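You operate a simulated robot arm through the tools that you are given. There is no shell and no other tool. Be economical: measure what you need, move in short steps, check, and stop when the job is done.

You run a simulated two-armed robot. Do the job below in one go: nothing can be reset, and whatever is moved stays where it is left.

JOB
On the top of the zinc table, fold the wiping rag in half.

The check looks at the end state, three seconds after you hand in, the way a careful person would. Anything else that was tipped, shoved, dropped, spilled or broken makes it a failure. Flat cloth is picked up by pressing the open fingertips on it (5 to 10 N) and closing them slowly along it; thin cloth reads only 2 to 8 mm in the jaws.

ROBOT AND FRAMES
Two 7-joint arms with two-finger parallel grippers on one trunk, on a base that drives. Base frame: it is fixed to the floor where the robot stands at the start and does not move with it; the origin is under the middle of the robot, x ahead of it, y to its left, z up; the surface under the hand at the start is at about z = 850. Units: mm, degrees, N and s.
The left shoulder is at the start at [50, 209, 1196], the right one opposite. With the tool pointing down near the work surface each hand reaches from about 240 to 900 mm from the robot's upright axis, wherever it stands, measured 20 degrees to its own side. Places, roughly: top of the zinc table [500, 300, 800]. Payload 4.4 kg a hand.
Tool frame (each hand has its own): the origin (TCP) lies between the finger pads and is the grasp point; the fingertips stand 23 mm ahead of it; z points along the fingers, y is the line along which they close. The gripper opens to 94 mm. The fingers are 38 mm wide and 10 mm thick; the gripper's body (54 by 96 mm) begins 39 mm behind the TCP.
Orientation is that of the tool frame in the base frame, as a unit quaternion [w, x, y, z]. With the fingers straight down and closing along the base's y, the tool's x points along the base's -x, its y along +y and its z along -z.

CONTROLS
- The arms move only by the tool move_arm. It takes "left_deltas", "right_deltas" or both (then of equal length, played together; a hand with none holds still); each is a list of rows, each an object (a shift or turn left out is 0, a gripper value left out holds the last) with "delta_pos": the shift along the base's x, y, z in mm, a list of three; "angular": the turn, a rotation vector about the base's x, y, z in degrees, a list of three; "grip": the finger opening in mm, from 0 to 94. In form: [{"delta_pos": [tx, ty, tz], "angular": [rx, ry, rz], "grip": grip}, ...]. A call has 1 to 8 rows; each row shifts and turns the commanded pose from where the row before left it. A row lasts 0.2 s, in which the tool goes at most 50 mm and 8.6 degrees; a call with a longer step from one row to the next is refused whole, and so is a gripper value outside its range. Where a pose cannot be reached the arm comes as near as it can. A force on the tool above 40 N (or 10 N above the force at the start of the call, whichever is more), or a blocked arm, ends the call early, and 0.2 s more pass. Each finger travels about 108 mm/s and halts on what it meets, pressing with about 23 N; the grip force reading is that of the motor and also rises with nothing between the fingers. The clock runs only during rows and for 0.2 s after the last one: add rows that do not move to give the fingers time. It gives the time, the measured TCP pose, the force on the tool (base axes), the opening and the grip force at its end, in the units of the frame above (readings bear some noise), with the torque about the TCP (base axes, N m) and any sound that the robot's microphone picked up.
- Cameras (640 x 400 px; columns grow to the right, rows downward): "scene" is now at [144, -7.2, 1354.8]; the picture's right is [-0.12, -0.99, 0.00], its down [-0.78, 0.10, -0.62] and it looks along [0.62, -0.08, -0.78] (base axes); focal length 214 px, centre (320, 200). "left" rides on the left gripper at [86, -16, -75] in its tool frame; the picture's right is [0.18, 0.98, 0.00], its down [-0.58, 0.11, -0.81] and it looks along [-0.79, 0.15, 0.59] (tool axes); focal length 243 px, centre (320, 200). "right" rides on the right gripper at [86, 16, -75] in its tool frame; the picture's right is [-0.18, 0.98, 0.00], its down [-0.58, -0.11, -0.81] and it looks along [-0.79, -0.15, 0.59] (tool axes); focal length 243 px, centre (320, 200). There is no depth. A picture from a camera that has moved, and an enlarged one, comes with that camera's place and axes in the base frame and with its lens. The place of the scene camera against the robot may be out by one fixed shift of up to 12 mm in any direction.
- capture(camera): a new picture of that camera. The clock stands still meanwhile.
- move_column(by): slides the trunk up (or, below 0, down) by that many mm; the arms and the scene camera ride with it, the base frame stays. It gives what a move gives, with no picture.
- drive_base(legs): drives the robot by 1 to 6 legs, each [ahead, left, turn to the left] in mm, mm and degrees, along the robot's own axes; the way and the turn of a leg run together, so that a leg with both is an arc; at most 1500 mm and 180 degrees a leg. The arms and the cameras ride along, it lands a little off, and it stops where it bumps. It gives what a move gives.
- head_to(pan, tilt): turns the head with the scene camera to pan (to the left, within 80 degrees either way) and tilt (down, from -29 to 69), counted from straight ahead of the robot. It gives what a move gives.
- close_up(camera, box): a new picture of the part [left, top, right, bottom] of that camera's present view, enlarged. The clock stands still meanwhile.
- finish_job(): hands the job in; it is judged then, once.

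Go step by step. Nothing tells you exact positions but the pictures and the camera data: compare them with the known pose of the tool, close in by small moves and look again before you grip or let go. The budget is 120 turns and 88 pictures, counting those below and the enlarged ones. Unless the task says otherwise, let go and move clear before handing in, and close with one line.

The tools are called after "Request:" by a JSON object that holds its "api" and its "payload". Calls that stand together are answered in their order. move_arm: Moves the arms, as the interface text tells. Its arguments: {"type":"object","properties":{"left_deltas":{"type":"array","items":{"type":"object","properties":{"delta_pos":{"type":"array","items":{"type":"number"}},"angular":{"type":"array","items":{"type":"number"}},"grip":{"type":"number"}}}},"right_deltas":{"type":"array","items":{"type":"object","properties":{"delta_pos":{"type":"array","items":{"type":"number"}},"angular":{"type":"array","items":{"type":"number"}},"grip":{"type":"number"}}}}},"required":[]} The other tools are called the same way: move_column (by) slides the trunk up or down; drive_base (legs) drives the base; head_to (pan, tilt) turns the head that bears the scene camera; capture (camera) takes a picture; close_up (camera, box) takes an enlarged picture of a part of a camera's view; finish_job () hands the job in.

At the start:

```text
time: 0.0
left_eef_pos: [464.5, 439.7, 1016.8]
left_orientation: [0.0, -0.001, 1.0, 0.0]
left_wrist_force: [0.1, 1.0, 0.2]
left_wrist_torque: [0.01, -0.03, -0.03]
left_width: 94.1
left_grasp_force: 0.2
right_eef_pos: [429.5, -50.1, 992.5]
right_orientation: [0.0, 0.0, 1.0, 0.0]
right_wrist_force: [-0.4, -0.5, 0.1]
right_wrist_torque: [-0.02, -0.03, 0.0]
right_width: 93.9
right_grasp_force: 0.1
trunk travel left (down, up): [-275.0, 288.0]
robot x, y, heading: [-2.1, -0.4, 0.1]
head pan, tilt: [-7.0, 51.6]
```

scene: 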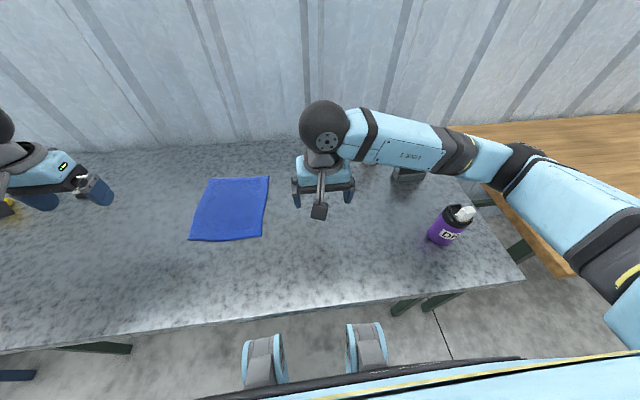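
right: 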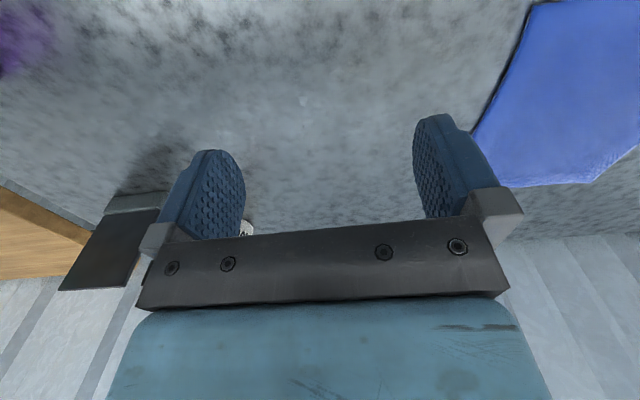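
left: 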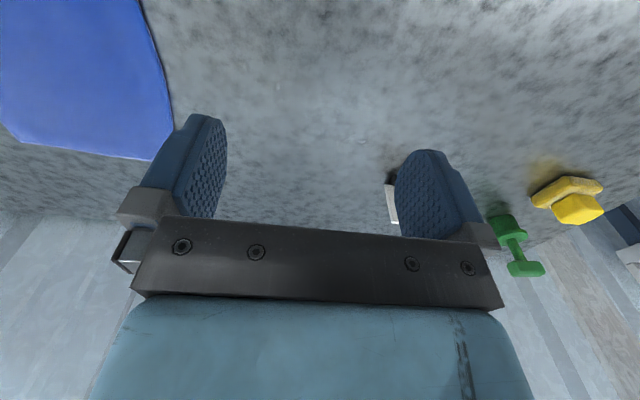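

The blue rag lies on the zinc table at about x 440–680, y 100–297, with nothing on it. I plan to carry its near edge over to its far edge with both hands, so I'll look closer first.

Request:
{"api": "close_up", "payload": {"camera": "scene", "box": [160, 150, 320, 250]}}

Request:
{"api": "close_up", "payload": {"camera": "scene", "box": [0, 100, 480, 400]}}

```text
4.00 times, centred on (240, 200) of scene
camera zoom: at [144.0, -7.2, 1354.8], right [-0.12, -0.99, 0.0], down [-0.78, 0.1, -0.62], along [0.62, -0.08, -0.78], focal length 858 px, centre (640, 200)
```

zoom: 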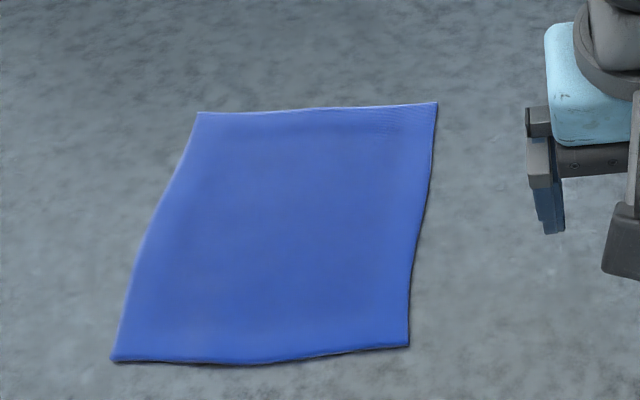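

```text
1.33 times, centred on (240, 250) of scene
camera zoom: at [144.0, -7.2, 1354.8], right [-0.12, -0.99, 0.0], down [-0.78, 0.1, -0.62], along [0.62, -0.08, -0.78], focal length 286 px, centre (427, 133)
```

zoom: 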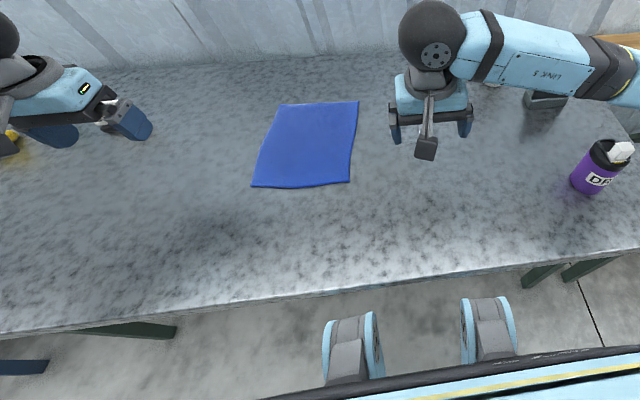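

The rag is about 225 × 192 mm, with near corners at about (438,111) and (451,303). I'll bring both hands above those corners with the fingers partly closed, then check.

Request:
{"api": "move_arm", "payload": {"left_deltas": [{"delta_pos": [0, -33, -17], "grip": 40}, {"delta_pos": [0, -33, -17]}, {"delta_pos": [0, -33, -17]}, {"delta_pos": [0, -33, -17]}, {"delta_pos": [0, -33, -17]}, {}], "right_deltas": [{"delta_pos": [4.5, 38, -12.5], "grip": 40}, {"delta_pos": [4.5, 38, -12.5]}, {"delta_pos": [4.5, 38, -12.5]}, {"delta_pos": [4.5, 38, -12.5]}, {"delta_pos": [4.5, 38, -12.5]}, {}]}}

Request:
{"api": "capture", "payload": {"camera": "scene"}}

Request:
{"api": "capture", "payload": {"camera": "left"}}

Request:
{"api": "capture", "payload": {"camera": "right"}}

```text
time: 1.4
left_eef_pos: [463.8, 273.3, 935.0]
left_orientation: [0.0, 0.0, 1.0, 0.001]
left_wrist_force: [0.4, 1.6, 0.3]
left_wrist_torque: [-0.03, 0.02, 0.04]
left_width: 39.9
left_grasp_force: 0.1
right_eef_pos: [452.4, 140.6, 927.3]
right_orientation: [0.0, 0.001, 1.0, 0.0]
right_wrist_force: [0.2, -0.6, 0.3]
right_wrist_torque: [0.0, 0.0, -0.01]
right_width: 39.9
right_grasp_force: 0.0
trunk travel left (down, up): [-275.0, 288.0]
robot x, y, heading: [-0.7, -0.8, -0.0]
head pan, tilt: [-7.0, 51.6]
```

```text
82 pictures are left
camera scene: at [143.6, -7.8, 1354.9], right [-0.12, -0.99, 0.0], down [-0.78, 0.1, -0.62], along [0.62, -0.08, -0.78], focal length 214 px, centre (320, 200)
```

scene: 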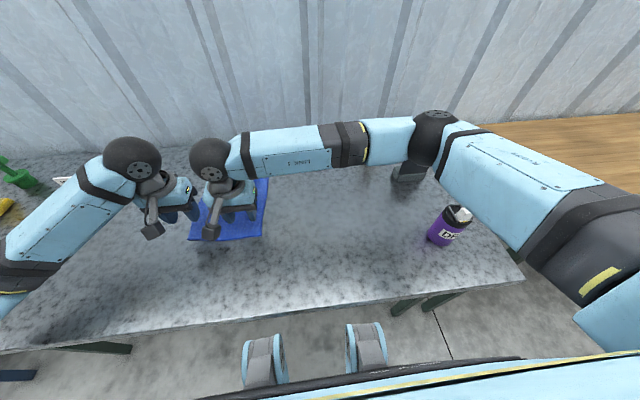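

```text
81 pictures are left
camera left: at [377.4, 257.2, 1009.2], right [-0.18, 0.98, 0.0], down [0.58, 0.11, 0.81], along [0.79, 0.15, -0.59], focal length 243 px, centre (320, 200)
```

left: 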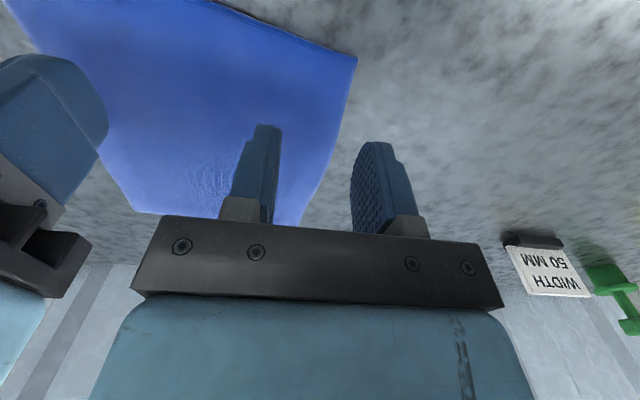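

```text
80 pictures are left
camera right: at [367.1, 156.0, 1002.4], right [0.19, 0.98, 0.0], down [0.58, -0.11, 0.81], along [0.79, -0.15, -0.59], focal length 243 px, centre (320, 200)
```

right: 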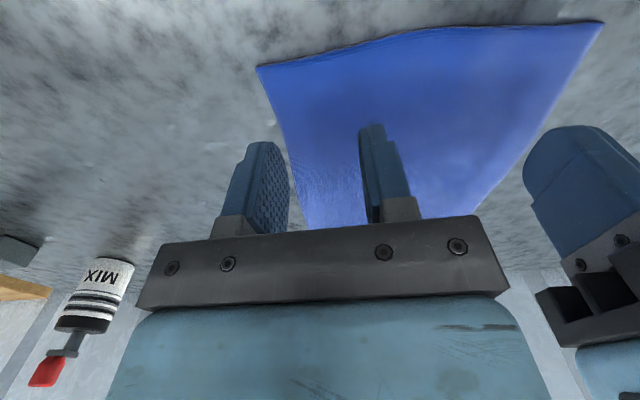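

The wrist cameras put the near corners at about (441,293) and (430,105); the scene camera is off by about 9 mm. I'll adjust and lower both hands to just above the rag.

Request:
{"api": "move_arm", "payload": {"left_deltas": [{"delta_pos": [-7, -11, 0], "grip": 36}, {"delta_pos": [0, 0, -25]}, {"delta_pos": [0, 0, -23]}, {}], "right_deltas": [{"delta_pos": [-5, -4, 0], "grip": 36}, {"delta_pos": [0, 0, -20]}, {"delta_pos": [0, 0, -20]}, {}]}}

Request:
{"api": "move_arm", "payload": {"left_deltas": [{"delta_pos": [0, 0, -3]}, {"delta_pos": [0, 0, -3]}, {"delta_pos": [0, 0, -2]}, {}], "right_deltas": [{"delta_pos": [0, 0, -3]}, {"delta_pos": [0, 0, -3]}, {"delta_pos": [0, 0, -2]}, {}]}}

Request:
{"api": "capture", "payload": {"camera": "left"}}

Request:
{"api": "capture", "payload": {"camera": "right"}}

```text
time: 2.4
left_eef_pos: [456.3, 263.9, 883.2]
left_orientation: [-0.001, 0.0, 1.0, 0.0]
left_wrist_force: [-1.3, -0.3, 0.2]
left_wrist_torque: [0.01, 0.03, -0.01]
left_width: 36.1
left_grasp_force: 0.1
right_eef_pos: [447.7, 135.3, 890.5]
right_orientation: [0.0, 0.002, 1.0, 0.0]
right_wrist_force: [-0.3, 0.0, 0.4]
right_wrist_torque: [0.02, -0.03, 0.03]
right_width: 35.9
right_grasp_force: 0.1
trunk travel left (down, up): [-275.0, 288.0]
robot x, y, heading: [-0.3, -0.1, -0.0]
head pan, tilt: [-7.0, 51.6]
```

```text
time: 3.4
left_eef_pos: [456.7, 265.2, 875.7]
left_orientation: [0.0, 0.0, 1.0, 0.0]
left_wrist_force: [-0.7, -0.6, 7.6]
left_wrist_torque: [-0.05, 0.05, 0.02]
left_width: 35.8
left_grasp_force: 0.0
right_eef_pos: [447.4, 135.1, 881.1]
right_orientation: [0.0, 0.0, 1.0, 0.0]
right_wrist_force: [0.3, -0.3, -0.5]
right_wrist_torque: [-0.03, -0.03, 0.02]
right_width: 36.1
right_grasp_force: 0.1
trunk travel left (down, up): [-275.0, 288.0]
robot x, y, heading: [0.3, -3.6, -0.1]
head pan, tilt: [-7.0, 51.6]
```

```text
79 pictures are left
camera left: at [371.0, 246.8, 951.3], right [-0.18, 0.98, 0.0], down [0.58, 0.11, 0.81], along [0.79, 0.15, -0.59], focal length 243 px, centre (320, 200)
```

left: 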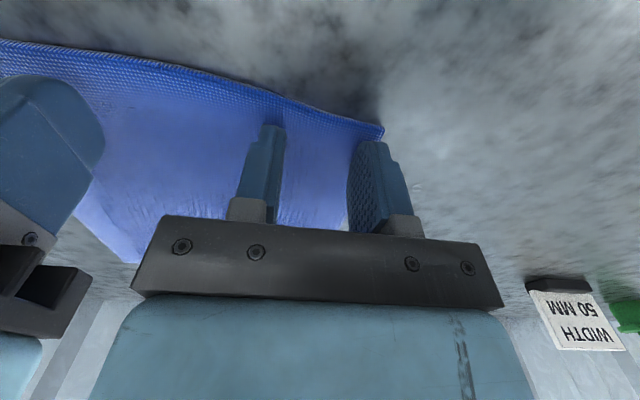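

```text
78 pictures are left
camera right: at [361.6, 151.2, 956.6], right [0.19, 0.98, 0.0], down [0.58, -0.11, 0.81], along [0.79, -0.15, -0.59], focal length 243 px, centre (320, 200)
```

right: 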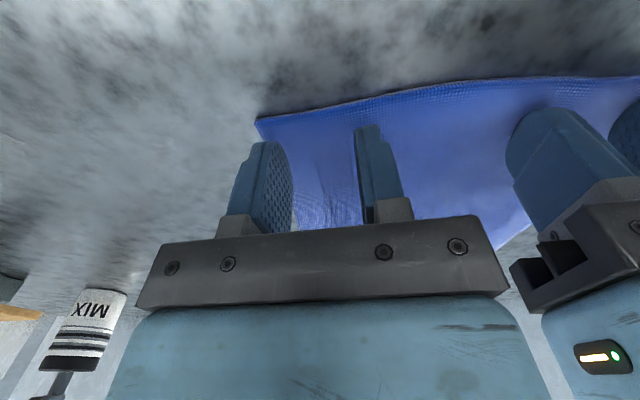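

The left fingertips are pressing at TCP z ≈ 875.7, so the surface is at about 852. I'll lift the left slightly, shift both hands inward a few mm so both fingers sit fully on cloth, and press again.

Request:
{"api": "move_arm", "payload": {"left_deltas": [{"delta_pos": [0, 0, 5]}, {"delta_pos": [0, -5, 0]}, {"delta_pos": [0, 0, -3]}, {"delta_pos": [0, 0, -2]}, {}], "right_deltas": [{"delta_pos": [0, 3, 0]}, {"delta_pos": [0, 0, -2]}, {"delta_pos": [0, 0, -2]}, {"delta_pos": [0, 0, -1]}, {}]}}

```text
time: 4.6
left_eef_pos: [457.0, 257.3, 876.7]
left_orientation: [0.001, 0.0, 1.0, 0.0]
left_wrist_force: [0.0, 1.4, 7.1]
left_wrist_torque: [0.03, 0.03, 0.0]
left_width: 36.0
left_grasp_force: 0.0
right_eef_pos: [447.0, 137.7, 877.9]
right_orientation: [0.001, 0.001, 1.0, 0.0]
right_wrist_force: [-0.5, 0.0, 1.6]
right_wrist_torque: [0.01, -0.01, -0.01]
right_width: 36.1
right_grasp_force: 0.1
trunk travel left (down, up): [-275.0, 288.0]
robot x, y, heading: [-1.2, 3.1, -0.2]
head pan, tilt: [-7.0, 51.6]
```

Left is pressing at 7 N and right is just touching. I'll press the right a little more.

Request:
{"api": "move_arm", "payload": {"right_deltas": [{"delta_pos": [0, 0, -1]}, {"delta_pos": [0, 0, -0.7]}, {}]}}

```text
time: 5.4
left_eef_pos: [456.9, 256.3, 877.6]
left_orientation: [0.0, 0.0, 1.0, 0.0]
left_wrist_force: [0.7, 0.4, 8.5]
left_wrist_torque: [0.0, -0.01, 0.01]
left_width: 35.8
left_grasp_force: 0.1
right_eef_pos: [446.2, 138.7, 875.6]
right_orientation: [0.001, 0.001, 1.0, 0.0]
right_wrist_force: [2.0, -1.1, 9.5]
right_wrist_torque: [-0.02, -0.07, 0.0]
right_width: 35.9
right_grasp_force: 0.2
trunk travel left (down, up): [-275.0, 288.0]
robot x, y, heading: [-2.8, -2.5, -0.1]
head pan, tilt: [-7.0, 51.6]
```

Both hands now press at 8–9 N, so I'll close the fingers slowly.

Request:
{"api": "move_arm", "payload": {"left_deltas": [{"grip": 32}, {"grip": 28}, {"grip": 24}, {"grip": 20}, {"grip": 16}, {"grip": 12}, {"grip": 8}, {"grip": 5}], "right_deltas": [{"grip": 32}, {"grip": 28}, {"grip": 24}, {"grip": 20}, {"grip": 16}, {"grip": 12}, {"grip": 8}, {"grip": 5}]}}

Request:
{"api": "move_arm", "payload": {"left_deltas": [{"grip": 2}, {"grip": 0}, {}], "right_deltas": [{"grip": 2}, {"grip": 0}, {}]}}

Request:
{"api": "capture", "payload": {"camera": "left"}}

Request:
{"api": "capture", "payload": {"camera": "right"}}

```text
time: 7.2
left_eef_pos: [455.7, 258.5, 877.2]
left_orientation: [0.001, 0.0, 1.0, -0.001]
left_wrist_force: [-0.4, 0.6, 5.9]
left_wrist_torque: [0.03, 0.0, -0.02]
left_width: 3.4
left_grasp_force: 0.0
right_eef_pos: [446.1, 138.3, 876.1]
right_orientation: [0.002, 0.001, 1.0, 0.0]
right_wrist_force: [0.8, 0.0, 13.8]
right_wrist_torque: [0.01, -0.06, 0.02]
right_width: 6.9
right_grasp_force: 2.1
trunk travel left (down, up): [-275.0, 288.0]
robot x, y, heading: [0.7, 2.0, 0.1]
head pan, tilt: [-7.0, 51.6]
```

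```text
time: 8.0
left_eef_pos: [456.9, 257.6, 876.7]
left_orientation: [0.002, 0.0, 1.0, 0.0]
left_wrist_force: [-0.6, -1.0, 5.0]
left_wrist_torque: [0.0, -0.01, 0.01]
left_width: 0.0
left_grasp_force: 22.8
right_eef_pos: [446.2, 138.3, 877.7]
right_orientation: [0.001, 0.001, 1.0, 0.0]
right_wrist_force: [0.8, 2.7, 14.6]
right_wrist_torque: [0.05, -0.04, 0.06]
right_width: 4.7
right_grasp_force: 23.1
trunk travel left (down, up): [-275.0, 288.0]
robot x, y, heading: [-1.6, -3.7, 0.2]
head pan, tilt: [-7.0, 51.6]
```

```text
77 pictures are left
camera left: at [370.3, 241.3, 951.6], right [-0.18, 0.98, 0.0], down [0.58, 0.11, 0.81], along [0.79, 0.15, -0.59], focal length 243 px, centre (320, 200)
```

left: 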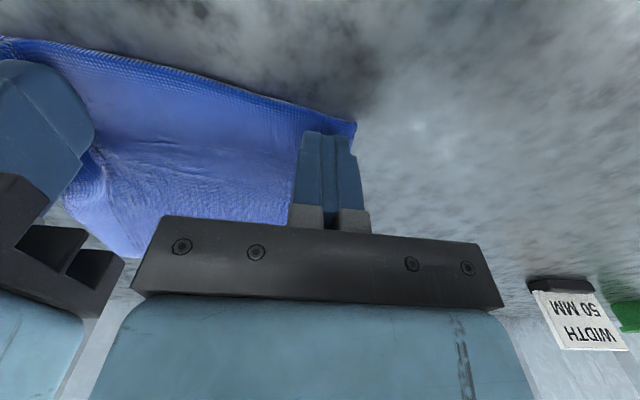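

```text
76 pictures are left
camera right: at [360.2, 154.0, 950.6], right [0.19, 0.98, 0.0], down [0.58, -0.11, 0.81], along [0.79, -0.15, -0.59], focal length 243 px, centre (320, 200)
```

right: 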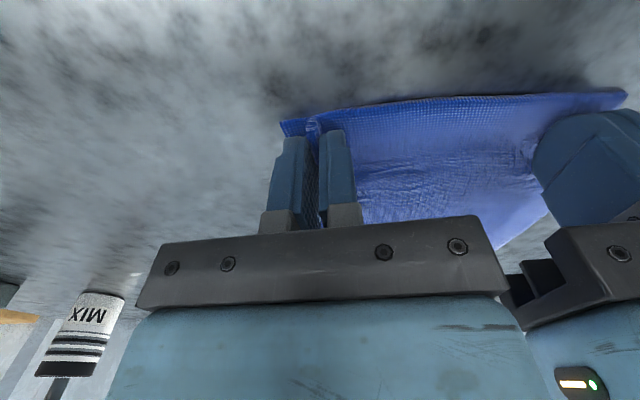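

The right hand has a pinch (4.7 mm), but the left fingers slipped and the cloth moved about 20 mm, putting the left corner at about (439,271). I'll lift the left, shift it and press again more firmly.

Request:
{"api": "move_arm", "payload": {"left_deltas": [{"delta_pos": [0, 0, 8]}, {"delta_pos": [0, -10, 0], "grip": 28}, {}, {"delta_pos": [0, 0, -5]}, {"delta_pos": [0, 0, -3]}, {}], "right_deltas": [{"delta_pos": [0, 0, 1]}, {"delta_pos": [0, -3, 1]}, {}, {}, {}, {}]}}

Request:
{"api": "capture", "payload": {"camera": "left"}}

```text
time: 9.4
left_eef_pos: [459.5, 247.8, 876.9]
left_orientation: [0.001, 0.001, 1.0, 0.0]
left_wrist_force: [0.3, 0.5, 6.0]
left_wrist_torque: [0.01, -0.03, 0.0]
left_width: 27.8
left_grasp_force: 0.0
right_eef_pos: [446.2, 135.0, 877.2]
right_orientation: [0.0, 0.0, 1.0, 0.0]
right_wrist_force: [0.8, 0.2, 0.6]
right_wrist_torque: [0.0, 0.02, 0.06]
right_width: 4.8
right_grasp_force: 23.0
trunk travel left (down, up): [-275.0, 288.0]
robot x, y, heading: [-0.3, -1.3, -0.0]
head pan, tilt: [-7.0, 51.6]
```

```text
75 pictures are left
camera left: at [372.3, 231.3, 951.8], right [-0.18, 0.98, 0.0], down [0.58, 0.11, 0.81], along [0.79, 0.15, -0.59], focal length 243 px, centre (320, 200)
```

left: 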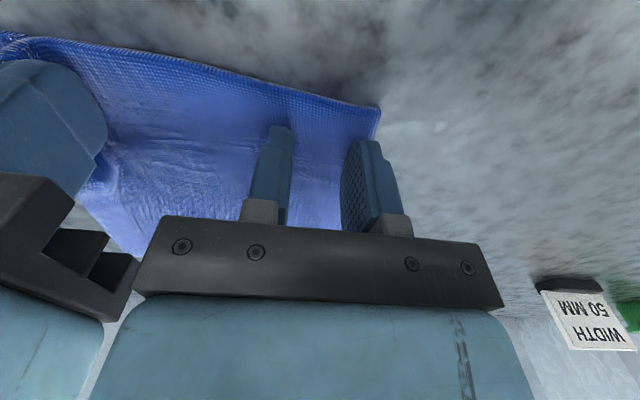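

Both left fingers are on cloth and the hands are close but clear. I'll press a bit harder and close.

Request:
{"api": "move_arm", "payload": {"left_deltas": [{"delta_pos": [0, 0, -0.8]}, {"grip": 24}, {"grip": 20}, {"grip": 16}, {"grip": 12}, {"grip": 8}, {"grip": 4}, {"grip": 0}]}}

Request:
{"api": "move_arm", "payload": {"left_deltas": [{"grip": 0}, {}]}}

Request:
{"api": "capture", "payload": {"camera": "left"}}

```text
time: 11.2
left_eef_pos: [458.8, 246.5, 877.8]
left_orientation: [0.001, -0.001, 1.0, -0.001]
left_wrist_force: [0.2, -2.9, 13.3]
left_wrist_torque: [-0.03, -0.05, 0.03]
left_width: 0.0
left_grasp_force: 23.3
right_eef_pos: [445.9, 134.2, 877.7]
right_orientation: [0.0, 0.002, 1.0, -0.001]
right_wrist_force: [0.1, 1.8, -0.1]
right_wrist_torque: [0.03, -0.01, 0.03]
right_width: 4.8
right_grasp_force: 23.5
trunk travel left (down, up): [-275.0, 288.0]
robot x, y, heading: [2.2, -1.7, 0.3]
head pan, tilt: [-7.0, 51.6]
```

```text
time: 11.8
left_eef_pos: [458.5, 248.1, 875.9]
left_orientation: [0.001, 0.0, 1.0, 0.0]
left_wrist_force: [0.0, -1.3, 14.2]
left_wrist_torque: [-0.04, -0.06, 0.03]
left_width: 0.0
left_grasp_force: 22.7
right_eef_pos: [444.9, 135.1, 878.1]
right_orientation: [0.001, 0.001, 1.0, 0.0]
right_wrist_force: [0.4, 2.4, 0.9]
right_wrist_torque: [0.04, -0.01, 0.03]
right_width: 4.5
right_grasp_force: 23.2
trunk travel left (down, up): [-275.0, 288.0]
robot x, y, heading: [1.6, 0.4, -0.1]
head pan, tilt: [-7.0, 51.6]
```

```text
74 pictures are left
camera left: at [371.5, 231.3, 951.3], right [-0.18, 0.98, 0.0], down [0.58, 0.11, 0.81], along [0.79, 0.15, -0.59], focal length 243 px, centre (320, 200)
```

left: 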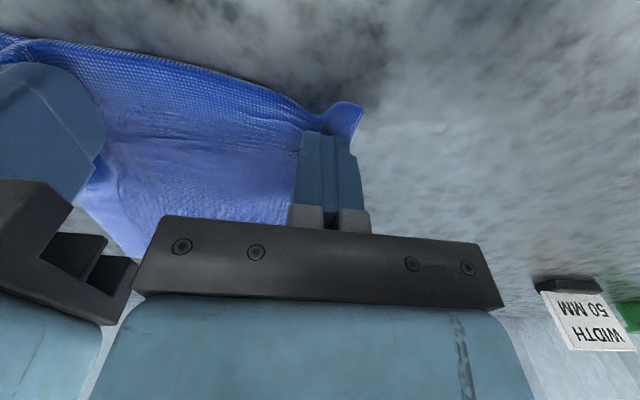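

The left reads 0 mm, so it's doubtful it holds anything. I'll lift it a little and look.

Request:
{"api": "move_arm", "payload": {"left_deltas": [{"delta_pos": [0, 0, 10]}, {"delta_pos": [0, 0, 10]}, {}]}}

Request:
{"api": "capture", "payload": {"camera": "left"}}

Request:
{"api": "close_up", "payload": {"camera": "scene", "box": [140, 150, 300, 250]}}

```text
time: 12.6
left_eef_pos: [457.5, 250.3, 895.5]
left_orientation: [0.0, 0.0, 1.0, 0.001]
left_wrist_force: [0.5, -0.4, 0.5]
left_wrist_torque: [-0.02, 0.0, -0.05]
left_width: 0.1
left_grasp_force: 22.1
right_eef_pos: [446.1, 135.5, 879.0]
right_orientation: [0.0, 0.001, 1.0, 0.001]
right_wrist_force: [0.5, -0.2, 1.6]
right_wrist_torque: [0.03, 0.01, 0.01]
right_width: 4.7
right_grasp_force: 22.9
trunk travel left (down, up): [-275.0, 288.0]
robot x, y, heading: [-2.1, 2.3, -0.0]
head pan, tilt: [-7.0, 51.6]
```

```text
73 pictures are left
camera left: at [371.0, 232.2, 970.6], right [-0.18, 0.98, 0.0], down [0.58, 0.11, 0.81], along [0.79, 0.15, -0.59], focal length 243 px, centre (320, 200)
```

left: 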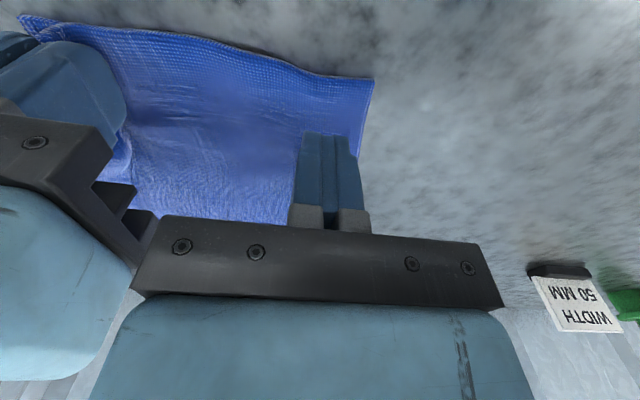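

```text
4.00 times, centred on (220, 200) of scene
camera zoom: at [143.8, -7.2, 1354.8], right [-0.12, -0.99, 0.0], down [-0.78, 0.1, -0.62], along [0.62, -0.08, -0.78], focal length 858 px, centre (720, 200)
```

zoom: 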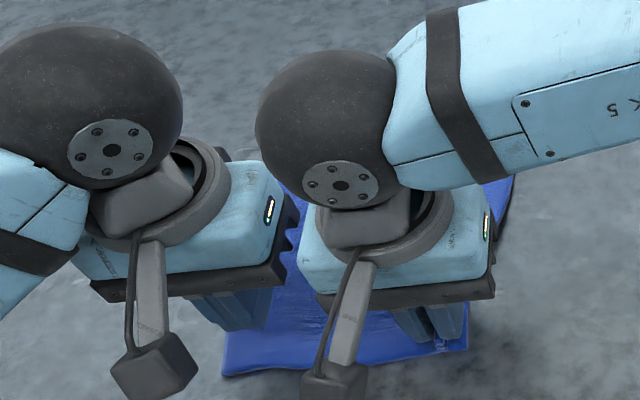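

The left slipped because its outer finger straddled the rag's edge, and there's little room between the hands. I'll raise the left and yaw it 90° so it closes along x, which is narrower next to the right hand.

Request:
{"api": "move_arm", "payload": {"left_deltas": [{"delta_pos": [0, 10, 25], "grip": 36}, {"delta_pos": [0, 10, 20], "angular": [0, 0, -8]}, {"angular": [0, 0, -8]}, {"angular": [0, 0, -8]}, {"angular": [0, 0, -8]}, {"angular": [0, 0, -8]}, {"angular": [0, 0, -8]}]}}

Request:
{"api": "move_arm", "payload": {"left_deltas": [{"angular": [0, 0, -8]}, {"angular": [0, 0, -8]}, {"angular": [0, 0, -8]}, {"angular": [0, 0, -8]}, {"angular": [0, 0, -8]}, {}]}}

Request:
{"api": "capture", "payload": {"camera": "left"}}

Request:
{"api": "capture", "payload": {"camera": "scene"}}

```text
time: 14.2
left_eef_pos: [457.8, 268.7, 940.8]
left_orientation: [0.0, 0.408, 0.913, 0.0]
left_wrist_force: [0.7, 0.3, -1.1]
left_wrist_torque: [-0.01, 0.01, 0.0]
left_width: 36.1
left_grasp_force: 0.0
right_eef_pos: [445.9, 135.9, 877.5]
right_orientation: [0.0, 0.002, 1.0, -0.001]
right_wrist_force: [0.6, 0.2, 1.3]
right_wrist_torque: [0.01, 0.0, 0.01]
right_width: 4.9
right_grasp_force: 22.4
trunk travel left (down, up): [-275.0, 288.0]
robot x, y, heading: [-0.6, -0.6, -0.1]
head pan, tilt: [-7.0, 51.6]
```

```text
time: 15.6
left_eef_pos: [458.1, 269.1, 941.3]
left_orientation: [0.0, 0.695, 0.719, 0.0]
left_wrist_force: [-0.3, -0.4, 0.5]
left_wrist_torque: [-0.01, -0.04, 0.01]
left_width: 36.0
left_grasp_force: 0.1
right_eef_pos: [445.3, 135.2, 877.2]
right_orientation: [0.0, 0.0, 1.0, 0.0]
right_wrist_force: [0.2, 0.7, 0.8]
right_wrist_torque: [0.0, -0.02, 0.02]
right_width: 4.9
right_grasp_force: 23.4
trunk travel left (down, up): [-275.0, 288.0]
robot x, y, heading: [1.5, 0.6, -0.1]
head pan, tilt: [-7.0, 51.6]
```

```text
71 pictures are left
camera left: at [438.9, 353.6, 1015.4], right [0.98, 0.22, 0.0], down [0.13, -0.58, 0.81], along [0.17, -0.79, -0.59], focal length 243 px, centre (320, 200)
```

left: 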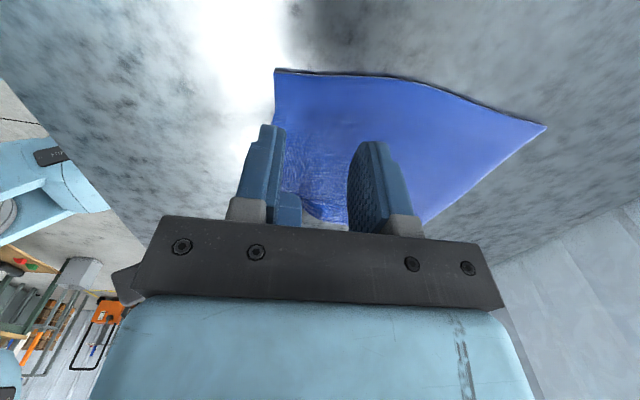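

```text
70 pictures are left
camera scene: at [143.9, -7.3, 1354.8], right [-0.12, -0.99, 0.0], down [-0.78, 0.1, -0.62], along [0.62, -0.08, -0.78], focal length 214 px, centre (320, 200)
```

scene: 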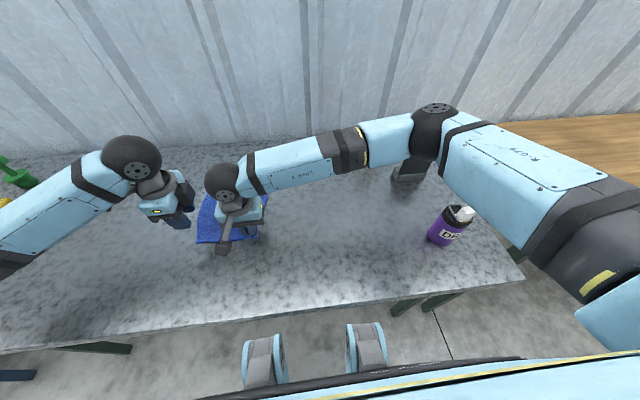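

The left near corner is at about (426,270). I'll go to (458,248) and lower until it presses.

Request:
{"api": "move_arm", "payload": {"left_deltas": [{"delta_pos": [0, -21, 0]}, {"delta_pos": [0, 0, -30]}, {"delta_pos": [0, 0, -25]}, {"delta_pos": [0, 0, -7]}, {"delta_pos": [0, 0, -2]}, {}]}}

Request:
{"api": "capture", "payload": {"camera": "left"}}

```text
time: 17.0
left_eef_pos: [456.1, 248.8, 876.7]
left_orientation: [0.001, 0.695, 0.719, 0.001]
left_wrist_force: [0.2, 2.3, 10.5]
left_wrist_torque: [0.02, -0.04, -0.04]
left_width: 36.4
left_grasp_force: 0.2
right_eef_pos: [446.8, 136.7, 878.4]
right_orientation: [-0.001, 0.001, 1.0, -0.001]
right_wrist_force: [0.2, 0.6, 0.4]
right_wrist_torque: [-0.01, -0.03, 0.01]
right_width: 4.7
right_grasp_force: 22.4
trunk travel left (down, up): [-275.0, 288.0]
robot x, y, heading: [0.6, -1.4, 0.4]
head pan, tilt: [-7.0, 51.6]
```

```text
69 pictures are left
camera left: at [437.7, 333.5, 951.4], right [0.98, 0.22, 0.0], down [0.13, -0.58, 0.81], along [0.18, -0.79, -0.59], focal length 243 px, centre (320, 200)
```

left: 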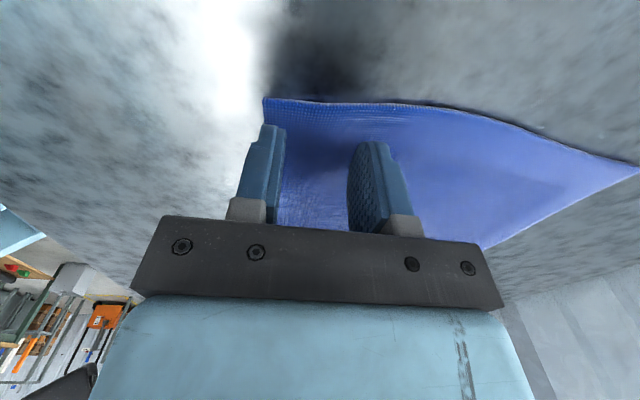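

Pressing at 10.5 N with both fingers on cloth; closing slowly.

Request:
{"api": "move_arm", "payload": {"left_deltas": [{"grip": 32}, {"grip": 28}, {"grip": 24}, {"grip": 20}, {"grip": 16}, {"grip": 12}, {"grip": 8}, {"grip": 4}]}}

Request:
{"api": "move_arm", "payload": {"left_deltas": [{"grip": 0}, {}]}}

Request:
{"api": "capture", "payload": {"camera": "left"}}

```text
time: 18.8
left_eef_pos: [454.9, 248.5, 876.2]
left_orientation: [0.0, 0.695, 0.719, 0.001]
left_wrist_force: [0.7, -1.0, 13.5]
left_wrist_torque: [0.01, -0.02, 0.02]
left_width: 4.9
left_grasp_force: 23.0
right_eef_pos: [445.9, 135.6, 878.7]
right_orientation: [0.001, 0.001, 1.0, 0.0]
right_wrist_force: [1.2, -0.3, 1.9]
right_wrist_torque: [0.0, 0.0, 0.07]
right_width: 4.9
right_grasp_force: 23.1
trunk travel left (down, up): [-275.0, 288.0]
robot x, y, heading: [-1.3, 1.9, -0.1]
head pan, tilt: [-7.0, 51.6]
```

```text
time: 19.4
left_eef_pos: [456.7, 248.9, 877.4]
left_orientation: [0.0, 0.694, 0.72, 0.001]
left_wrist_force: [-0.3, -0.5, 13.5]
left_wrist_torque: [0.0, -0.01, 0.03]
left_width: 4.7
left_grasp_force: 22.8
right_eef_pos: [445.3, 134.7, 877.6]
right_orientation: [0.001, 0.002, 1.0, -0.001]
right_wrist_force: [0.4, 0.1, -0.3]
right_wrist_torque: [0.0, 0.01, 0.02]
right_width: 4.9
right_grasp_force: 23.2
trunk travel left (down, up): [-275.0, 288.0]
robot x, y, heading: [-0.0, -1.3, 0.2]
head pan, tilt: [-7.0, 51.6]
```

```text
68 pictures are left
camera left: at [437.4, 333.2, 951.3], right [0.98, 0.22, 0.0], down [0.13, -0.58, 0.81], along [0.18, -0.79, -0.59], focal length 243 px, centre (320, 200)
```

left: 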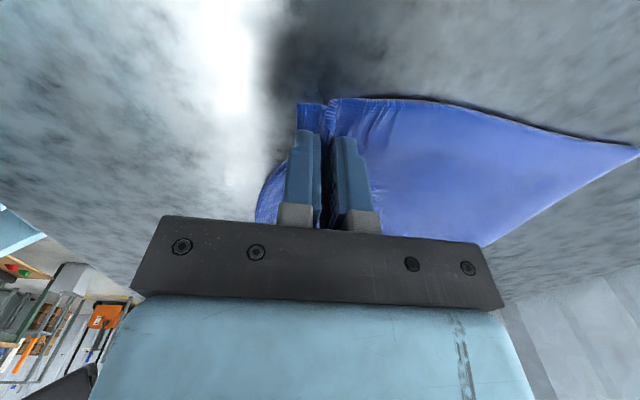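

Both hands now hold cloth (4.7 and 4.9 mm). I'll lift the near edge slowly, moving forward a little, and check.

Request:
{"api": "move_arm", "payload": {"left_deltas": [{"delta_pos": [2, 0, 15]}, {"delta_pos": [4, 0, 15]}, {"delta_pos": [8, 0, 15]}, {"delta_pos": [12, 0, 15]}, {"delta_pos": [14, 0, 10]}, {}], "right_deltas": [{"delta_pos": [2, 0, 15]}, {"delta_pos": [4, 0, 15]}, {"delta_pos": [8, 0, 15]}, {"delta_pos": [12, 0, 15]}, {"delta_pos": [14, 0, 10]}, {}]}}

Request:
{"api": "capture", "payload": {"camera": "left"}}

Request:
{"api": "capture", "payload": {"camera": "right"}}

Request:
{"api": "close_up", "payload": {"camera": "scene", "box": [140, 150, 300, 250]}}

```text
time: 20.8
left_eef_pos: [497.4, 248.0, 947.0]
left_orientation: [0.0, 0.695, 0.719, 0.0]
left_wrist_force: [0.7, -1.1, -0.3]
left_wrist_torque: [-0.02, 0.03, 0.04]
left_width: 4.8
left_grasp_force: 22.8
right_eef_pos: [487.7, 134.1, 946.8]
right_orientation: [0.001, 0.0, 1.0, 0.0]
right_wrist_force: [0.2, 1.4, 0.4]
right_wrist_torque: [0.01, 0.02, 0.02]
right_width: 4.7
right_grasp_force: 23.1
trunk travel left (down, up): [-275.0, 288.0]
robot x, y, heading: [3.1, -0.5, 0.1]
head pan, tilt: [-7.0, 51.6]
```

```text
67 pictures are left
camera left: at [478.4, 333.3, 1021.8], right [0.98, 0.22, 0.0], down [0.13, -0.58, 0.81], along [0.18, -0.79, -0.59], focal length 243 px, centre (320, 200)
```

left: 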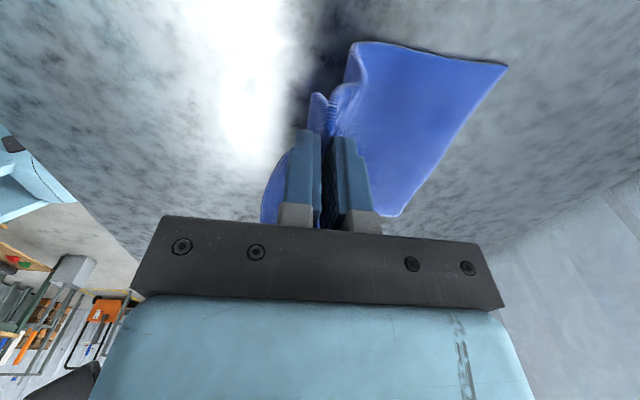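

```text
66 pictures are left
camera right: at [401.6, 150.5, 1022.1], right [0.19, 0.98, 0.0], down [0.58, -0.11, 0.81], along [0.79, -0.15, -0.59], focal length 243 px, centre (320, 200)
```

right: 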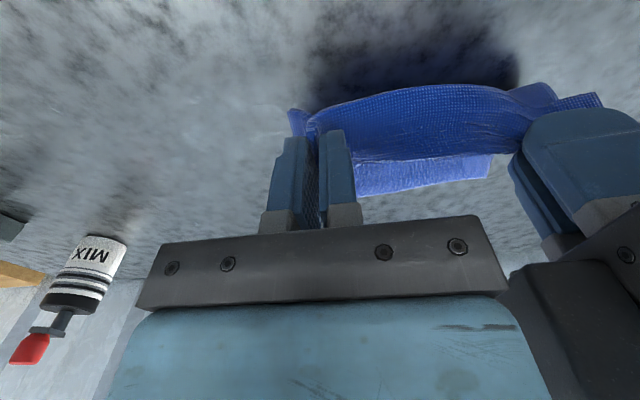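

```text
4.00 times, centred on (220, 200) of scene
camera zoom: at [143.8, -7.1, 1354.9], right [-0.12, -0.99, 0.0], down [-0.78, 0.1, -0.62], along [0.62, -0.08, -0.78], focal length 858 px, centre (720, 200)
```

zoom: 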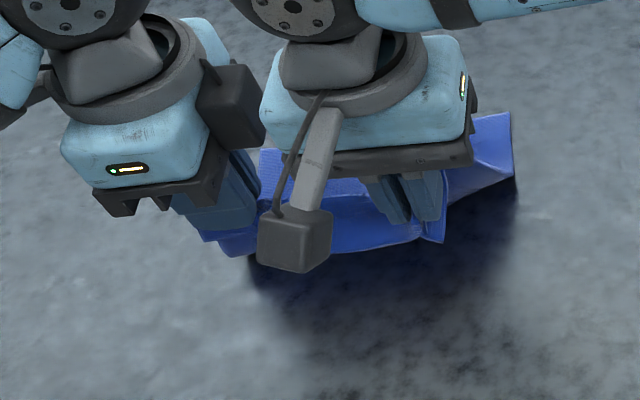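

The near edge is up, and the far corners are now at about (618,284) and (626–640,92). I'll carry on forward along the arc, with the right advancing more than the left to undo the pinch skew.

Request:
{"api": "move_arm", "payload": {"left_deltas": [{"delta_pos": [14, 0, 4]}, {"delta_pos": [14, 0, 0]}, {"delta_pos": [14, 0, -4]}, {"delta_pos": [14, 0, -8]}, {"delta_pos": [14, 0, -12]}, {}], "right_deltas": [{"delta_pos": [18, 0, 4]}, {"delta_pos": [18, 0, 0]}, {"delta_pos": [18, 0, -4]}, {"delta_pos": [18, 0, -8]}, {"delta_pos": [18, 0, -12]}, {}]}}

Request:
{"api": "capture", "payload": {"camera": "left"}}

Request:
{"api": "capture", "payload": {"camera": "right"}}

Request:
{"api": "close_up", "payload": {"camera": "scene", "box": [140, 130, 300, 230]}}

```text
time: 22.2
left_eef_pos: [565.6, 247.7, 927.4]
left_orientation: [0.0, 0.695, 0.719, 0.0]
left_wrist_force: [-0.4, -1.7, 0.1]
left_wrist_torque: [0.02, 0.01, 0.0]
left_width: 4.6
left_grasp_force: 23.0
right_eef_pos: [576.7, 136.7, 928.3]
right_orientation: [0.0, 0.0, 1.0, 0.0]
right_wrist_force: [0.0, 1.0, -0.4]
right_wrist_torque: [-0.02, -0.02, 0.03]
right_width: 4.6
right_grasp_force: 23.6
trunk travel left (down, up): [-275.0, 288.0]
robot x, y, heading: [2.3, 1.3, 0.3]
head pan, tilt: [-7.0, 51.6]
```

```text
64 pictures are left
camera left: at [547.4, 333.6, 1001.7], right [0.98, 0.22, 0.0], down [0.13, -0.58, 0.81], along [0.18, -0.79, -0.59], focal length 243 px, centre (320, 200)
```

left: 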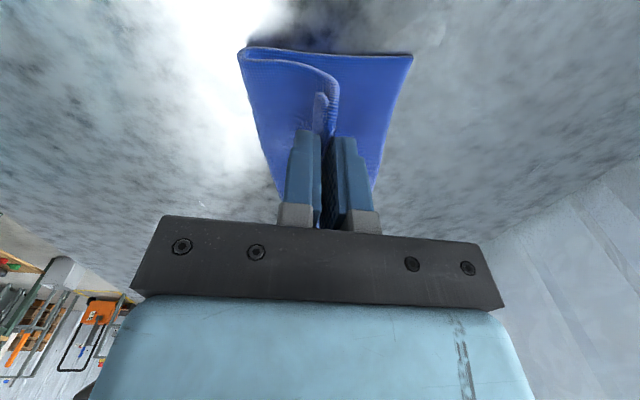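

```text
63 pictures are left
camera right: at [490.2, 151.4, 1001.7], right [0.18, 0.98, 0.0], down [0.58, -0.11, 0.81], along [0.79, -0.15, -0.59], focal length 243 px, centre (320, 200)
```

right: 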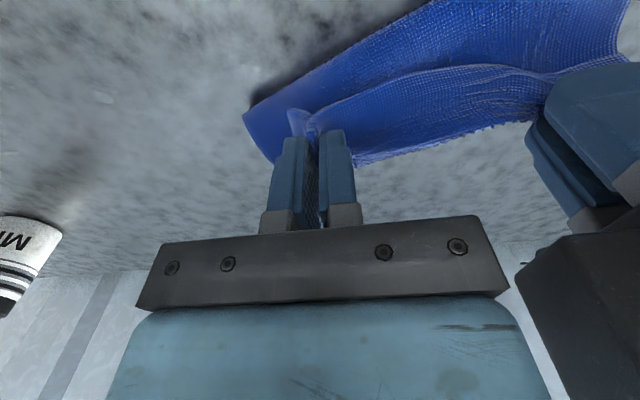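

```text
4.00 times, centred on (220, 180) of scene
camera zoom: at [143.5, -7.4, 1354.9], right [-0.12, -0.99, 0.0], down [-0.78, 0.1, -0.62], along [0.62, -0.08, -0.78], focal length 858 px, centre (720, 280)
```

zoom: 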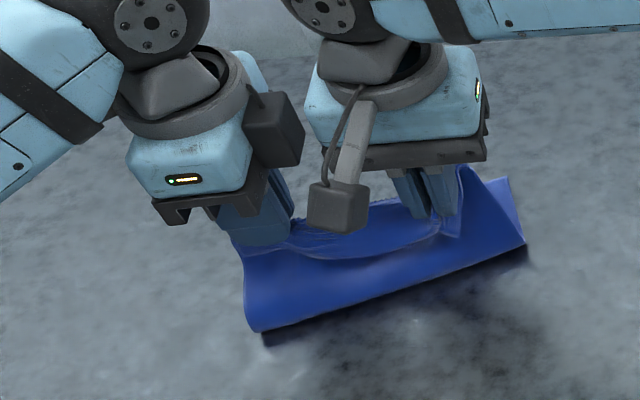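

The rag has turned about 12° on the table: its far corners are now at about (656,95) and (615,283). I'll aim the near corners at those, turning both hands 12° to match, and hover just above.

Request:
{"api": "move_arm", "payload": {"left_deltas": [{"delta_pos": [5, 1, -4], "angular": [0, 0, 3]}, {"delta_pos": [5, 1, -5], "angular": [0, 0, 3]}, {"delta_pos": [5, 1, -7], "angular": [0, 0, 3]}, {"delta_pos": [5, 1, -8], "angular": [0, 0, 3]}, {"delta_pos": [5, 0, -8]}, {}], "right_deltas": [{"delta_pos": [11, -1, -4], "angular": [0, 0, 3]}, {"delta_pos": [11, -1, -5], "angular": [0, 0, 3]}, {"delta_pos": [11, -1, -7], "angular": [0, 0, 3]}, {"delta_pos": [11, -1, -8], "angular": [0, 0, 3]}, {"delta_pos": [10, -1, -8]}, {}]}}

Request:
{"api": "capture", "payload": {"camera": "left"}}

Request:
{"api": "capture", "payload": {"camera": "right"}}

Request:
{"api": "close_up", "payload": {"camera": "scene", "box": [140, 130, 300, 230]}}

```text
time: 23.6
left_eef_pos: [593.9, 251.5, 896.4]
left_orientation: [0.001, 0.616, 0.788, -0.001]
left_wrist_force: [8.9, -20.5, 0.2]
left_wrist_torque: [-0.49, -0.16, 0.06]
left_width: 4.6
left_grasp_force: 23.4
right_eef_pos: [631.4, 131.0, 894.3]
right_orientation: [-0.001, -0.105, 0.994, 0.001]
right_wrist_force: [-8.2, 20.3, 1.1]
right_wrist_torque: [0.54, 0.17, 0.13]
right_width: 5.7
right_grasp_force: 22.9
trunk travel left (down, up): [-275.0, 288.0]
robot x, y, heading: [-1.9, 2.1, -0.0]
head pan, tilt: [-7.0, 51.6]
```

```text
61 pictures are left
camera left: at [556.3, 331.4, 969.8], right [0.91, 0.42, 0.0], down [0.25, -0.54, 0.81], along [0.34, -0.73, -0.59], focal length 243 px, centre (320, 200)
```

left: 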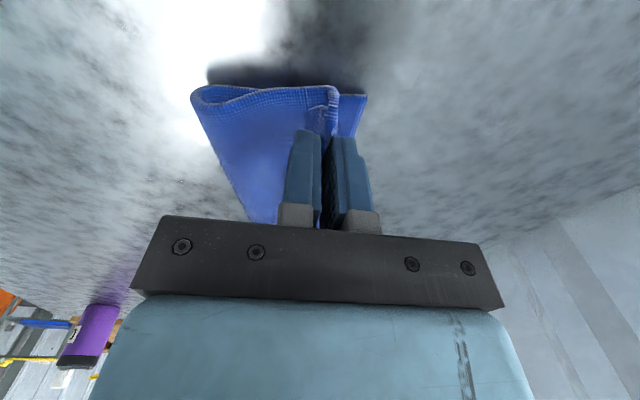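

```text
60 pictures are left
camera right: at [543.8, 128.5, 969.1], right [-0.03, 1.0, 0.0], down [0.59, 0.01, 0.81], along [0.81, 0.02, -0.59], focal length 243 px, centre (320, 200)
```

right: 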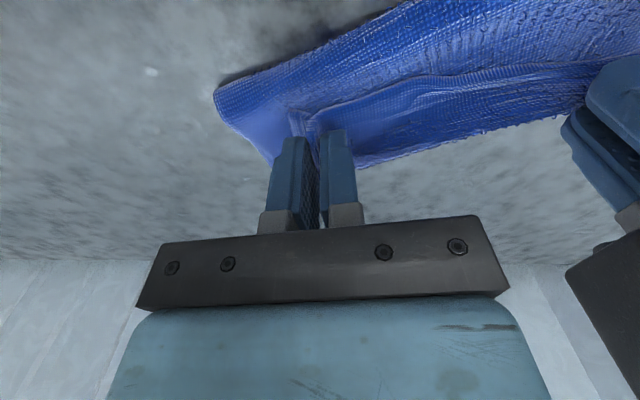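

```text
4.00 times, centred on (220, 180) of scene
camera zoom: at [143.7, -7.3, 1354.9], right [-0.12, -0.99, 0.0], down [-0.78, 0.1, -0.62], along [0.62, -0.08, -0.78], focal length 858 px, centre (720, 280)
```

zoom: 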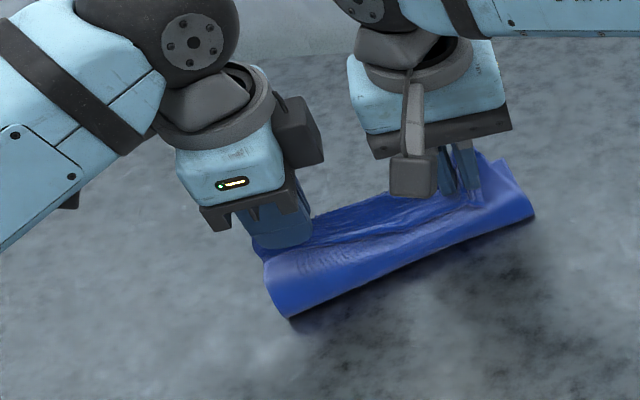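

The hands are pulling the cloth taut (20 N) and the rag has turned to about 20°, with far corners at (607,279) and (674,99). I'll bring the hands slightly together, set the left down first to pin it, and then advance the right.

Request:
{"api": "move_arm", "payload": {"left_deltas": [{"delta_pos": [-3, -3, -4]}, {"delta_pos": [-4, -2, -5]}, {"delta_pos": [0, 0, -4]}, {"delta_pos": [0, 0, -3]}, {}], "right_deltas": [{"delta_pos": [-2, 5, 0]}, {"delta_pos": [-2, 2, 0]}, {}, {}, {}]}}

Request:
{"api": "capture", "payload": {"camera": "left"}}

Request:
{"api": "capture", "payload": {"camera": "right"}}

```text
time: 24.8
left_eef_pos: [583.9, 246.4, 881.6]
left_orientation: [0.002, 0.616, 0.788, 0.001]
left_wrist_force: [1.7, -1.2, 27.4]
left_wrist_torque: [-0.39, -0.18, 0.01]
left_width: 5.1
left_grasp_force: 23.1
right_eef_pos: [626.0, 135.5, 895.9]
right_orientation: [0.001, -0.104, 0.995, 0.0]
right_wrist_force: [-1.8, 4.3, 0.0]
right_wrist_torque: [0.11, 0.06, -0.01]
right_width: 4.7
right_grasp_force: 23.4
trunk travel left (down, up): [-275.0, 288.0]
robot x, y, heading: [0.1, -2.3, -0.1]
head pan, tilt: [-7.0, 51.6]
```

```text
58 pictures are left
camera left: at [547.9, 326.0, 956.6], right [0.91, 0.42, 0.01], down [0.24, -0.54, 0.81], along [0.34, -0.73, -0.59], focal length 243 px, centre (320, 200)
```

left: 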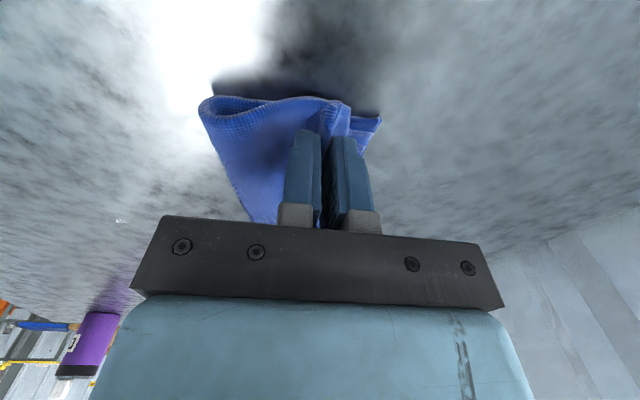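

```text
57 pictures are left
camera right: at [539.0, 134.1, 971.3], right [-0.02, 1.0, 0.0], down [0.59, 0.01, 0.81], along [0.81, 0.02, -0.59], focal length 243 px, centre (320, 200)
```

right: 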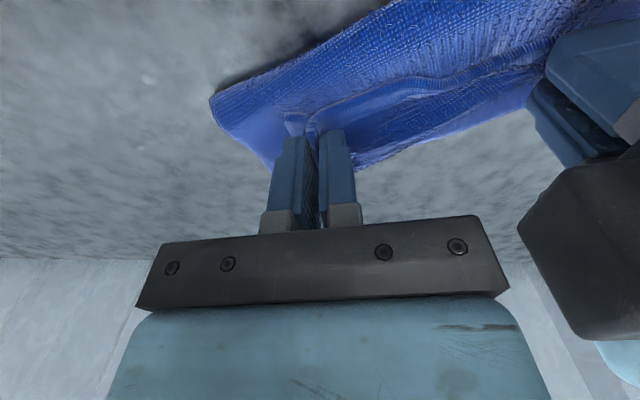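

The left is pinned near its target. Now I'll advance the right by about 15 mm with a bit more yaw, then lower it.

Request:
{"api": "move_arm", "payload": {"left_deltas": [{"delta_pos": [0, 0, 0.7]}, {}, {}, {}, {}, {}], "right_deltas": [{"delta_pos": [5, 0.5, 0], "angular": [0, 0, 4]}, {"delta_pos": [5, 0.5, -3], "angular": [0, 0, 4]}, {"delta_pos": [5, 0.5, -4]}, {"delta_pos": [0, 0, -4]}, {"delta_pos": [0, 0, -2]}, {}]}}

Request:
{"api": "capture", "payload": {"camera": "right"}}

Request:
{"api": "close_up", "payload": {"camera": "scene", "box": [180, 130, 300, 205]}}

```text
time: 26.2
left_eef_pos: [583.2, 246.1, 881.9]
left_orientation: [0.003, 0.615, 0.788, 0.002]
left_wrist_force: [11.3, -5.9, 30.8]
left_wrist_torque: [-0.48, -0.38, 0.2]
left_width: 5.2
left_grasp_force: 22.8
right_eef_pos: [640.7, 138.3, 885.3]
right_orientation: [0.001, -0.174, 0.985, 0.001]
right_wrist_force: [-9.0, 10.8, 4.2]
right_wrist_torque: [0.31, 0.16, 0.05]
right_width: 5.2
right_grasp_force: 23.2
trunk travel left (down, up): [-275.0, 288.0]
robot x, y, heading: [-0.3, -0.9, -0.1]
head pan, tilt: [-7.0, 51.6]
```

```text
56 pictures are left
camera right: at [553.4, 123.5, 959.4], right [-0.16, 0.99, 0.0], down [0.58, 0.1, 0.81], along [0.8, 0.13, -0.59], focal length 243 px, centre (320, 200)
```

right: 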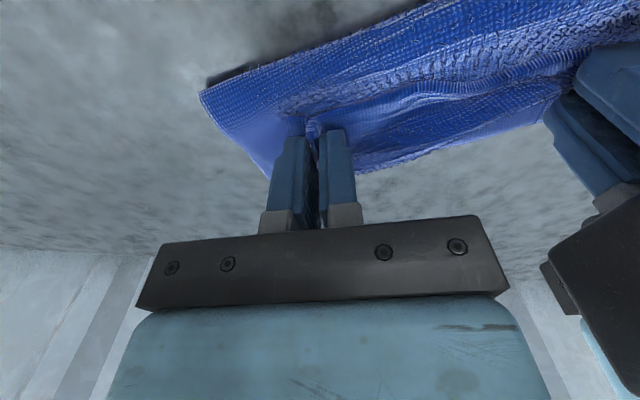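

```text
5.33 times, centred on (240, 168) of scene
camera zoom: at [140.6, -8.1, 1355.4], right [-0.12, -0.99, 0.0], down [-0.78, 0.1, -0.62], along [0.62, -0.08, -0.78], focal length 1144 px, centre (747, 373)
```

zoom: 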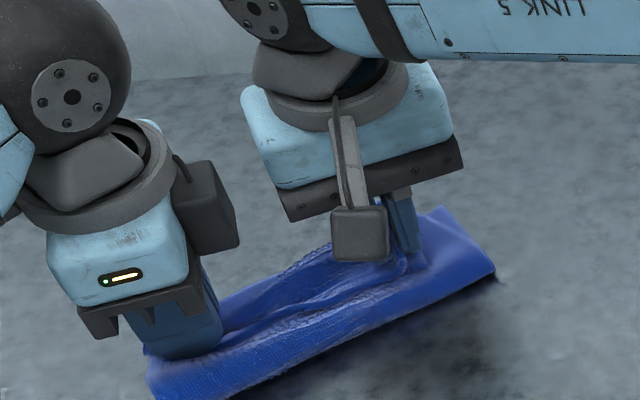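

The left edge matches well, while the right lags by about 10 mm. I'll lift the right slightly, advance it 10 mm and press it down.

Request:
{"api": "move_arm", "payload": {"right_deltas": [{"delta_pos": [2, 1, 4]}, {"delta_pos": [5, 2, 0]}, {"delta_pos": [4, 2, -3]}, {"delta_pos": [0, 0, -4]}, {"delta_pos": [0, 0, -1.5]}, {}]}}

Request:
{"api": "capture", "payload": {"camera": "right"}}

Request:
{"api": "close_up", "payload": {"camera": "scene", "box": [180, 130, 300, 205]}}

```text
time: 27.6
left_eef_pos: [584.0, 244.1, 881.0]
left_orientation: [0.003, 0.615, 0.788, 0.001]
left_wrist_force: [17.4, -13.1, 25.2]
left_wrist_torque: [-0.64, -0.5, 0.33]
left_width: 5.3
left_grasp_force: 23.2
right_eef_pos: [651.3, 146.3, 881.5]
right_orientation: [0.003, -0.173, 0.985, 0.001]
right_wrist_force: [-16.7, 16.1, 17.5]
right_wrist_torque: [0.44, 0.37, 0.21]
right_width: 5.3
right_grasp_force: 23.0
trunk travel left (down, up): [-275.0, 288.0]
robot x, y, heading: [3.3, -0.0, -0.1]
head pan, tilt: [-7.0, 51.6]
```

```text
54 pictures are left
camera right: at [564.5, 129.8, 955.9], right [-0.16, 0.99, 0.0], down [0.58, 0.09, 0.81], along [0.8, 0.13, -0.59], focal length 243 px, centre (320, 200)
```

right: 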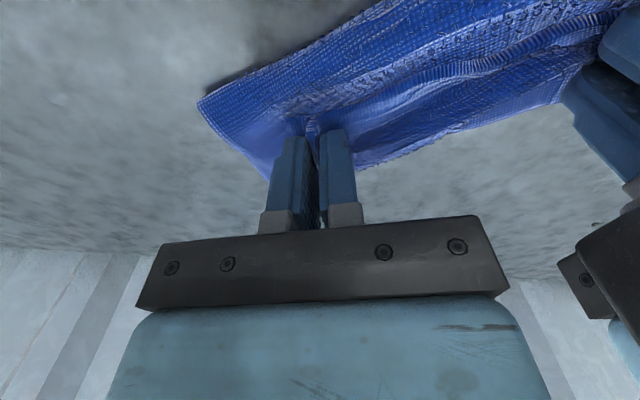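

```text
5.33 times, centred on (240, 168) of scene
camera zoom: at [139.8, -8.5, 1355.5], right [-0.12, -0.99, 0.0], down [-0.78, 0.1, -0.62], along [0.62, -0.07, -0.78], focal length 1144 px, centre (747, 373)
```

zoom: 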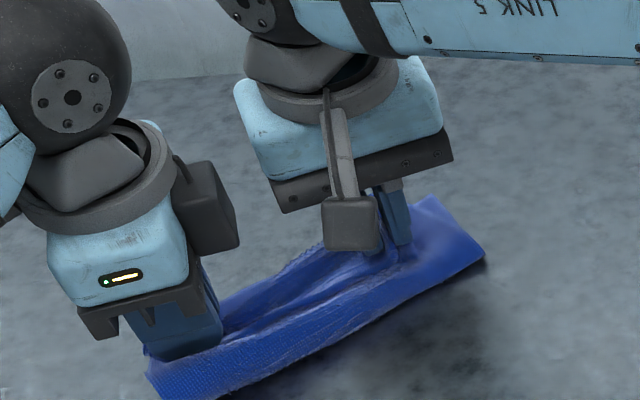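

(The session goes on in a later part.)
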